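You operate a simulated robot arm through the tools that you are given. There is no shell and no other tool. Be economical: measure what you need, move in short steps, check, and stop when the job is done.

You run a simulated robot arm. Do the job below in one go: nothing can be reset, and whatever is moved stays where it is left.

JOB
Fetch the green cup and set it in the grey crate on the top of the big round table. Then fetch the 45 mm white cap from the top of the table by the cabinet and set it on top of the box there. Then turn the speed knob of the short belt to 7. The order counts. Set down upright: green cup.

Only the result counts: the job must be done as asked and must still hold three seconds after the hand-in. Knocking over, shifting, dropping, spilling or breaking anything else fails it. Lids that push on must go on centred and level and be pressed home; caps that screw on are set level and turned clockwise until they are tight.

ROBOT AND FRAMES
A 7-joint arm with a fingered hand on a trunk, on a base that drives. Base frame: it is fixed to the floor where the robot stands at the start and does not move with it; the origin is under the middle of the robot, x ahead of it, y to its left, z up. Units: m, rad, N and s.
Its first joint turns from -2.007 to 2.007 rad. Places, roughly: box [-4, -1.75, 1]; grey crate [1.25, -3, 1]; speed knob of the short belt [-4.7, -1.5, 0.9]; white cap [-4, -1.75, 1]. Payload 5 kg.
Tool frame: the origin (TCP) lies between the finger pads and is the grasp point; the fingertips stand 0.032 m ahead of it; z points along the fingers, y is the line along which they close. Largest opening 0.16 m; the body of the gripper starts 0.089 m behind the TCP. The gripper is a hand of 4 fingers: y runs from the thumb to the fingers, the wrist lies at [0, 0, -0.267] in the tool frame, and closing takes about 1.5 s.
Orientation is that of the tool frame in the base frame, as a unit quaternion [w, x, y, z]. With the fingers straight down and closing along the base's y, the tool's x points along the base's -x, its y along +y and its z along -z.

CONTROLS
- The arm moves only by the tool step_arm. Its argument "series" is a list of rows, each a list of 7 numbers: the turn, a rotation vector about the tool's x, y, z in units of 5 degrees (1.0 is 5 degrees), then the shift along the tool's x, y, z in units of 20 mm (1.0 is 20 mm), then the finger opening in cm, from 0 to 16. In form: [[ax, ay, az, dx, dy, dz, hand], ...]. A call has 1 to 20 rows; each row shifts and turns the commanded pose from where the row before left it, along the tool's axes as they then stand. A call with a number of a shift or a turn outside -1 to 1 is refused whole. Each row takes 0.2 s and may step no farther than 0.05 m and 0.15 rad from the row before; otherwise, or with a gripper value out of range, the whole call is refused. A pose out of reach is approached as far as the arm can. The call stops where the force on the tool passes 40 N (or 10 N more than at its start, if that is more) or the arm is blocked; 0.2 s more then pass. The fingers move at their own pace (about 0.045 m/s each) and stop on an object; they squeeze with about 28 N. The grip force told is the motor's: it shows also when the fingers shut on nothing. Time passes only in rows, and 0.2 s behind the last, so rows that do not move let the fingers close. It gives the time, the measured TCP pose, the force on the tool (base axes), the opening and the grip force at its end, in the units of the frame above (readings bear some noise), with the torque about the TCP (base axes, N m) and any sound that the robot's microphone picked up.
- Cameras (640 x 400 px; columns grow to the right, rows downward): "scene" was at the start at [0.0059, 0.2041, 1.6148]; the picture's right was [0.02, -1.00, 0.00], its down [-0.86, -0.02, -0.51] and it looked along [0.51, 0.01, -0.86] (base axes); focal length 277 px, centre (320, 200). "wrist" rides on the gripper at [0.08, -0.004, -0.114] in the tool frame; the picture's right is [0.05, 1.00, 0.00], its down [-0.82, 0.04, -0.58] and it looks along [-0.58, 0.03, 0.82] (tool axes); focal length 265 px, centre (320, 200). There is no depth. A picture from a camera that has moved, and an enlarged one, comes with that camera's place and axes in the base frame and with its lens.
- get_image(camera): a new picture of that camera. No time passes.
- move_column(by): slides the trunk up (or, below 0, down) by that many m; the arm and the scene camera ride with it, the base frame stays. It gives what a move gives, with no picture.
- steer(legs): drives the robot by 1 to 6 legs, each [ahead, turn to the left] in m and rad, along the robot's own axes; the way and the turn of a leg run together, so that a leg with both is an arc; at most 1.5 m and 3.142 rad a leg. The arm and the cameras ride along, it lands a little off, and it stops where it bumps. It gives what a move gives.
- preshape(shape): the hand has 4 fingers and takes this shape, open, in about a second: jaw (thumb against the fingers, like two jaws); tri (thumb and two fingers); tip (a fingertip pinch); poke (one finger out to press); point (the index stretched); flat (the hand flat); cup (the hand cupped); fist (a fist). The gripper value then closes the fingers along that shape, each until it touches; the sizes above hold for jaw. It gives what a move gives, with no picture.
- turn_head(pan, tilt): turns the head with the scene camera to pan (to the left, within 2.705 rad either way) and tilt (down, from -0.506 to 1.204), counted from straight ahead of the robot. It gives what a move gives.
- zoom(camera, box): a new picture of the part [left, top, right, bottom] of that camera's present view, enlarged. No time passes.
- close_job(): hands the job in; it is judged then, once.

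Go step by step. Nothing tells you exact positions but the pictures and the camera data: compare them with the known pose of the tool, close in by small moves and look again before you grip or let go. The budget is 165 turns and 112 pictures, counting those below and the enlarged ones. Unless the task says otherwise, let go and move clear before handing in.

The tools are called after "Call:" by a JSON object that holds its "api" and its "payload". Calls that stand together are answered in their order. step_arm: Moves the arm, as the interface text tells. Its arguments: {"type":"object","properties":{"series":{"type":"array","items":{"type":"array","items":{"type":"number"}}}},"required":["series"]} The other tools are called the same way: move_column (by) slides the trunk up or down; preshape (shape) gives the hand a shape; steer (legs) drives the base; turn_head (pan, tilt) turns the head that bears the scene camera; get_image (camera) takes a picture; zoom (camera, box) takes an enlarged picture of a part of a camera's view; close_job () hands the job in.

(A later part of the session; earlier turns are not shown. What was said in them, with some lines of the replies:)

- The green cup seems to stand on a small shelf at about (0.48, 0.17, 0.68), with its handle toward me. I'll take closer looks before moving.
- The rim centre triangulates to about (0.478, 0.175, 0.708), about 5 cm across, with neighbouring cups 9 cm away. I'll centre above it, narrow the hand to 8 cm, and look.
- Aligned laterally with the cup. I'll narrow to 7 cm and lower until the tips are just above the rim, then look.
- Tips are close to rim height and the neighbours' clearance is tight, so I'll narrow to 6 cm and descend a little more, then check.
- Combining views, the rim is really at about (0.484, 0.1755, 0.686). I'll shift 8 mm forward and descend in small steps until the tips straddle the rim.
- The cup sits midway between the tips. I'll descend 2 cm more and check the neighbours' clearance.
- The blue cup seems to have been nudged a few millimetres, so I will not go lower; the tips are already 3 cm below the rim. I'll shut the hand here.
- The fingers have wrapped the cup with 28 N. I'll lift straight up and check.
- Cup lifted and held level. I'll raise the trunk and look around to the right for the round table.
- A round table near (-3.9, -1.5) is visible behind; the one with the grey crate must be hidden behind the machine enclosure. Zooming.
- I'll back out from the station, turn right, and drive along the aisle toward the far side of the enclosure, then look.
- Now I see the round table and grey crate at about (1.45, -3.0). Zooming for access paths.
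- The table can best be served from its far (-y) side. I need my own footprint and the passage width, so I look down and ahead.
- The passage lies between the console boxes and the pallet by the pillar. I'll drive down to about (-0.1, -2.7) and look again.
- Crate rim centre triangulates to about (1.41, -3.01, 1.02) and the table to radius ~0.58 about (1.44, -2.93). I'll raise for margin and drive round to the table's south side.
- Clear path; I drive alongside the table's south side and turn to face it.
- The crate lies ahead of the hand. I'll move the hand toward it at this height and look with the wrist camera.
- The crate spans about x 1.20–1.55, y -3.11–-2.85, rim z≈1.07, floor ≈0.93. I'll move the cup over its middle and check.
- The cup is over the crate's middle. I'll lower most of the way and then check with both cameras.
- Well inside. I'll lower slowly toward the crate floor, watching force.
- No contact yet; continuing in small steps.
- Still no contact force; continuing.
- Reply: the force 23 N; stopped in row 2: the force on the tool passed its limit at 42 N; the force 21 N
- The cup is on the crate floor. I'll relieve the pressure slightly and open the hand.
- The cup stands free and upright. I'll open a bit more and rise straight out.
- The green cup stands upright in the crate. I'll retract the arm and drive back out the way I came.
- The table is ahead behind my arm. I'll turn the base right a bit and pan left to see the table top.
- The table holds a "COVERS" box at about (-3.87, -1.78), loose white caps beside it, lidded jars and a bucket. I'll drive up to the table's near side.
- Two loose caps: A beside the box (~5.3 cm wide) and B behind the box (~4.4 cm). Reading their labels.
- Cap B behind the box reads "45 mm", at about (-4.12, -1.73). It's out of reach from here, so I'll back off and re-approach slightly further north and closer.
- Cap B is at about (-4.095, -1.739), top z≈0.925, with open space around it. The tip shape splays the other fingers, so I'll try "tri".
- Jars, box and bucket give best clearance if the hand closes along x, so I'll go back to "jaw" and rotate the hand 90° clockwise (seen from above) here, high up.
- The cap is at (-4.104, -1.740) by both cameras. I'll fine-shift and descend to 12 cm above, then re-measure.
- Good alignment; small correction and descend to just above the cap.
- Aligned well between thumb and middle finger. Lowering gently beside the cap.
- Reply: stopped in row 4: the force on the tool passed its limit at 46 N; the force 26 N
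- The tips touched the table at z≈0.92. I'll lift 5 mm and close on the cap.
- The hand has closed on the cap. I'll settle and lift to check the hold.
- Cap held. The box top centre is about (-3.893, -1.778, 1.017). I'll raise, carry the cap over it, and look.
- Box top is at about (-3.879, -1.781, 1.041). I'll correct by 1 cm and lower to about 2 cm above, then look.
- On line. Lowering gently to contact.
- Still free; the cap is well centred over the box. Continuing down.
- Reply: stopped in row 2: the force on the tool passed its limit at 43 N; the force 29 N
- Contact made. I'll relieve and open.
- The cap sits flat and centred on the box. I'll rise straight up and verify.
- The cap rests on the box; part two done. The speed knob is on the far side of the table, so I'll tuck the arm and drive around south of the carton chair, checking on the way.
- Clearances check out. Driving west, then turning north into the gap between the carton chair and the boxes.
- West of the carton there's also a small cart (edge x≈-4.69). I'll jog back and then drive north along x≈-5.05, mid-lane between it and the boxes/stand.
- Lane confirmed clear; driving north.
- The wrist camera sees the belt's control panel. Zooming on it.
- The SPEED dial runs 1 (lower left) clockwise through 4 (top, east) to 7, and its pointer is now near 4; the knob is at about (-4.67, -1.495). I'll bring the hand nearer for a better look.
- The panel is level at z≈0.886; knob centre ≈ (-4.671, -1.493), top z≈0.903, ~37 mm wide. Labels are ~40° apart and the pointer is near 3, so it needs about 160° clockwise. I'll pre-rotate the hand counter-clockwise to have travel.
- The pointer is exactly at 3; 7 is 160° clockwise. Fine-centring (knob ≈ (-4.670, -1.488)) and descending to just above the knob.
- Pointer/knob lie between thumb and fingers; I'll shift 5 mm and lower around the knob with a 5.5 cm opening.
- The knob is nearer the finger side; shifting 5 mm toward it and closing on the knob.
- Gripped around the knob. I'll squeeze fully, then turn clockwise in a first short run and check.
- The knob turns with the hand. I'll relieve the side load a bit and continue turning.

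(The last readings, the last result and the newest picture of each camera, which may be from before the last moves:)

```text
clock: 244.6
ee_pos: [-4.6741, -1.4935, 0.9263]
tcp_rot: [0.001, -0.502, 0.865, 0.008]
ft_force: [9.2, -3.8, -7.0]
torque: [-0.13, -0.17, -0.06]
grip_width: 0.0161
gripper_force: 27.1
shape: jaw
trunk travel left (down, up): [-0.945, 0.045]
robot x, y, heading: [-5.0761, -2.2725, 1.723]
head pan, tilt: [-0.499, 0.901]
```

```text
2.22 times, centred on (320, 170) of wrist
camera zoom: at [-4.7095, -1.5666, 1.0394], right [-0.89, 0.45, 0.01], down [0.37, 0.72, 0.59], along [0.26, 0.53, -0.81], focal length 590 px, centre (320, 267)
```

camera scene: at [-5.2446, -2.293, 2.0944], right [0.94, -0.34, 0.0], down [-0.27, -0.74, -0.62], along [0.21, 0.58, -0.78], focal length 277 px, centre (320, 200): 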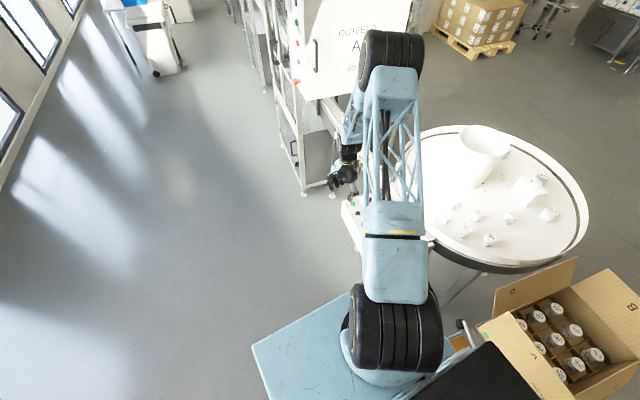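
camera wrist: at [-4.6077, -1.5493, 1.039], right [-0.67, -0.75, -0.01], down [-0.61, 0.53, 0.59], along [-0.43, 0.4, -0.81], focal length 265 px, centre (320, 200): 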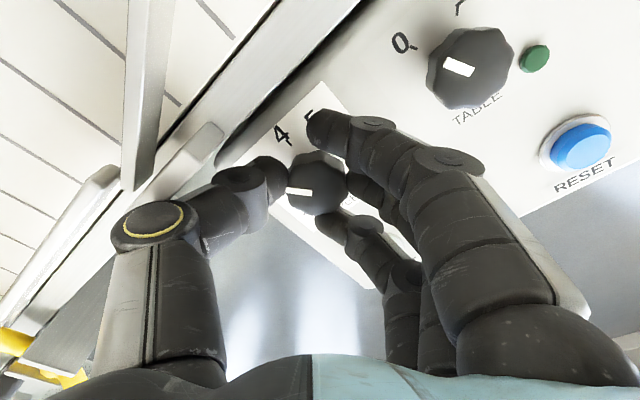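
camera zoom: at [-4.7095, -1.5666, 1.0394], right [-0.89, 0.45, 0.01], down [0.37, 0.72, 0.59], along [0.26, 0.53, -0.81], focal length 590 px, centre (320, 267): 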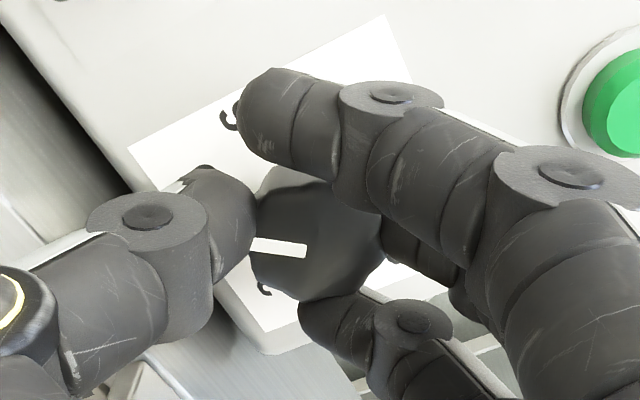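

Turned 75° with no slip. Continuing.

Call:
{"api": "step_arm", "payload": {"series": [[0, 0, 1, 0, 0.026, 0, 1.5], [0, 0, 1, 0, 0.026, 0, 1.5], [0, 0, 1, 0, 0.026, 0, 1.5], [0, 0, 1, 0, 0.026, 0, 1.5], [0, 0, 1, 0, 0.026, 0, 1.5], [0, 0, 1, 0, 0.026, 0, 1.5], [0, 0, 1, 0, 0.026, 0, 1.5], [0, 0, 1, 0, 0.026, 0, 1.5], [0, 0, 1, 0, 0.026, 0, 1.5], [0, 0, 1, 0, 0.026, 0, 1.5], [0, 0, 0, 0, 0, 0, 1.5]]}}

Call:
{"api": "zoom", "payload": {"camera": "wrist", "box": [220, 80, 420, 260]}}

```text
clock: 247.0
ee_pos: [-4.6755, -1.4905, 0.9252]
tcp_rot: [-0.002, -0.089, 0.996, 0.007]
ft_force: [20.1, -5.9, -7.5]
torque: [-0.1, -0.39, -0.04]
grip_width: 0.0161
gripper_force: 27.7
shape: jaw
trunk travel left (down, up): [-0.945, 0.045]
robot x, y, heading: [-5.0786, -2.2724, 1.722]
head pan, tilt: [-0.499, 0.901]
```

```text
2.22 times, centred on (320, 170) of wrist
camera zoom: at [-4.7539, -1.5091, 1.0405], right [-0.23, 0.97, 0.01], down [0.8, 0.18, 0.58], along [0.56, 0.14, -0.82], focal length 590 px, centre (320, 267)
```

zoom: 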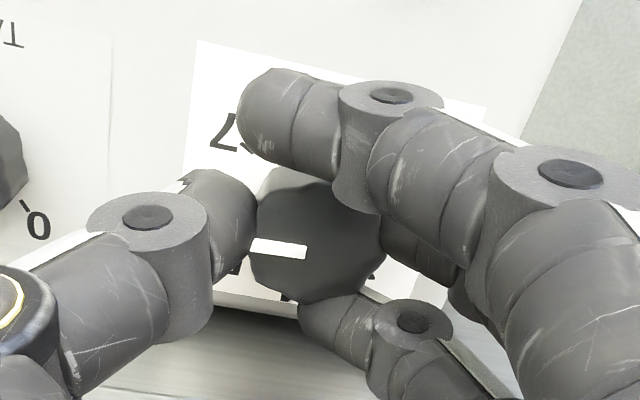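

35° remain. Relieving the side load and finishing the turn.

Call:
{"api": "step_arm", "payload": {"series": [[0, 0, 0, -0.2, 0.05, 0, 1.5], [0, 0, 1, 0, 0.026, 0, 1.5], [0, 0, 1, 0, 0.026, 0, 1.5], [0, 0, 1, 0, 0.026, 0, 1.5], [0, 0, 1, 0, 0.026, 0, 1.5], [0, 0, 1, 0, 0.026, 0, 1.5], [0, 0, 1, 0, 0.026, 0, 1.5], [0, 0, 0.96, 0, 0.026, 0, 1.5], [0, 0, 0, 0, 0, 0, 1.5]]}}

Call:
{"api": "zoom", "payload": {"camera": "wrist", "box": [220, 80, 420, 260]}}

```text
clock: 249.0
ee_pos: [-4.6733, -1.4857, 0.9265]
tcp_rot: [-0.003, 0.212, 0.977, 0.005]
ft_force: [-4.2, -17.8, -11.0]
torque: [-0.33, 0.17, 0.11]
grip_width: 0.0164
gripper_force: 27.6
shape: jaw
trunk travel left (down, up): [-0.945, 0.045]
robot x, y, heading: [-5.0747, -2.2726, 1.725]
head pan, tilt: [-0.499, 0.901]
```

```text
2.22 times, centred on (320, 170) of wrist
camera zoom: at [-4.7481, -1.4565, 1.0415], right [0.37, 0.93, 0.01], down [0.76, -0.31, 0.57], along [0.53, -0.2, -0.82], focal length 590 px, centre (320, 267)
```

zoom: 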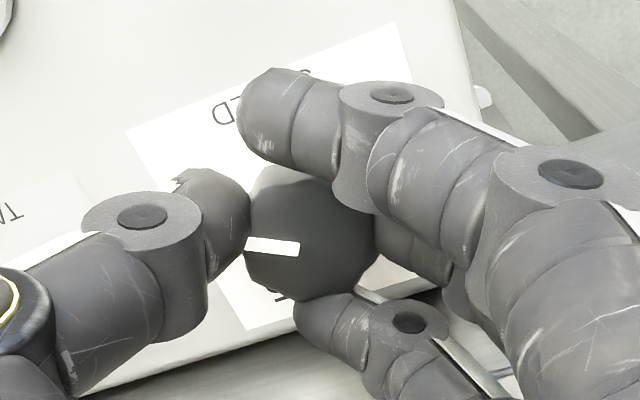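

Turn complete by measure. I'll ease the side load, open the hand gently, and lift off.

Call:
{"api": "step_arm", "payload": {"series": [[0, 0, 0, -0.08, -0.17, 0, 1.5], [0, 0, 0, 0, 0, 0, 1.8], [0, 0, 0, 0, 0, 0, 2.4], [0, 0, 0, 0, 0, 0, 3], [0, 0, 0, 0, 0, 0, 4], [0, 0, 0, 0, 0, 0, 5], [0, 0, 0, 0, 0, 0, 5.5], [0, 0, 0, 0, 0, 0, 5.5]]}}

Call:
{"api": "get_image", "payload": {"camera": "wrist"}}

```text
clock: 250.8
ee_pos: [-4.6733, -1.4884, 0.9279]
tcp_rot: [-0.003, 0.211, 0.977, 0.007]
ft_force: [-3.1, -1.4, 3.0]
torque: [0.1, -0.15, 0.03]
grip_width: 0.0538
gripper_force: 0.0
shape: jaw
trunk travel left (down, up): [-0.945, 0.045]
robot x, y, heading: [-5.0711, -2.2721, 1.721]
head pan, tilt: [-0.499, 0.901]
```

```text
13 pictures are left
camera wrist: at [-4.748, -1.4595, 1.0422], right [0.37, 0.93, 0.01], down [0.76, -0.31, 0.57], along [0.54, -0.2, -0.82], focal length 265 px, centre (320, 200)
```

wrist: 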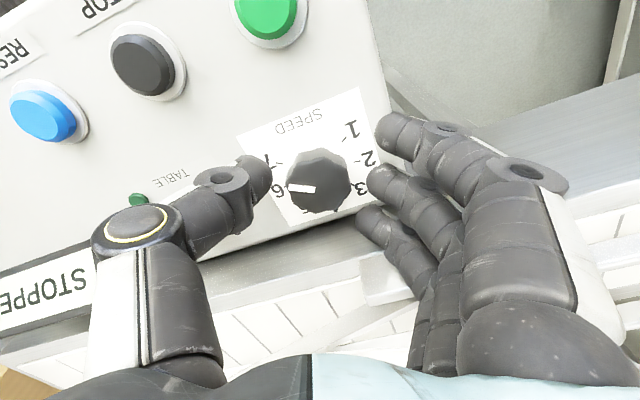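

Call:
{"api": "step_arm", "payload": {"series": [[0, 0, 0, 0, 0, -0.4, 5.5], [0, 0, 0, 0, 0, -0.6, 5.5], [0, 0, 0, 0, 0, -1, 5.5], [0, 0, 0, 0, 0, -1, 5.5], [0, 0, 0, 0, 0, -1, 5.5], [0, 0, 0, 0, 0, -1, 5.5], [0, 0, 0, 0, 0, -1, 5.5], [0, 0, 0, 0, 0, -1, 5.5], [0, 0, 0, 0, 0, 0, 5.5]]}}

Call:
{"api": "zoom", "payload": {"camera": "wrist", "box": [260, 60, 370, 160]}}

```text
clock: 252.8
ee_pos: [-4.6714, -1.4892, 1.066]
tcp_rot: [-0.003, 0.211, 0.977, 0.005]
ft_force: [0.3, 0.2, 0.2]
torque: [-0.02, 0.01, 0.01]
grip_width: 0.0545
gripper_force: 0.0
shape: jaw
trunk travel left (down, up): [-0.945, 0.045]
robot x, y, heading: [-5.0754, -2.2743, 1.719]
head pan, tilt: [-0.499, 0.901]
```

```text
4.00 times, centred on (315, 110) of wrist
camera zoom: at [-4.7464, -1.4612, 1.1817], right [0.37, 0.93, 0.01], down [0.76, -0.31, 0.57], along [0.53, -0.2, -0.82], focal length 1062 px, centre (340, 560)
```

zoom: 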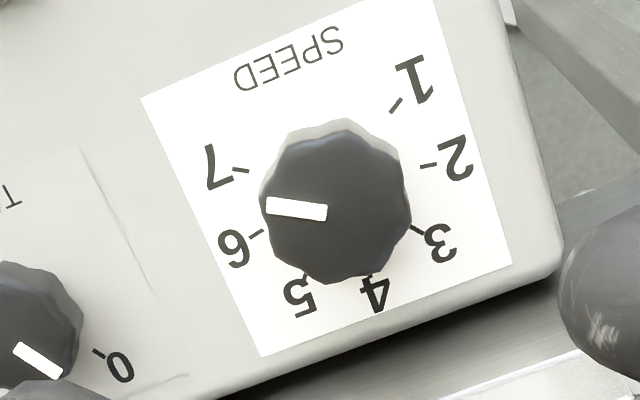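

The dial reads 7: the pointer measures -119.4° against the 7 tick at -120°. The hand is open and clear, so I'm handing in.

Call:
{"api": "close_job", "payload": {}}

```text
The job is handed in.
```

The job is handed in, with one flaw: my fingers pushed the blue cup next to the green one about 4 mm sideways while I was picking the green cup up. It stayed upright, but it was not put back, and the job says shifting anything else fails it.

- **Green cup:** it stands upright in the grey crate on the big round table.
- **White cap:** the 45 mm cap sits flat on top of the COVERS box on the table by the cabinet. I told it from the 52 mm cap by the printed label.
- **Speed knob:** the short belt's knob started at 3 and now points to 7, by the last picture.
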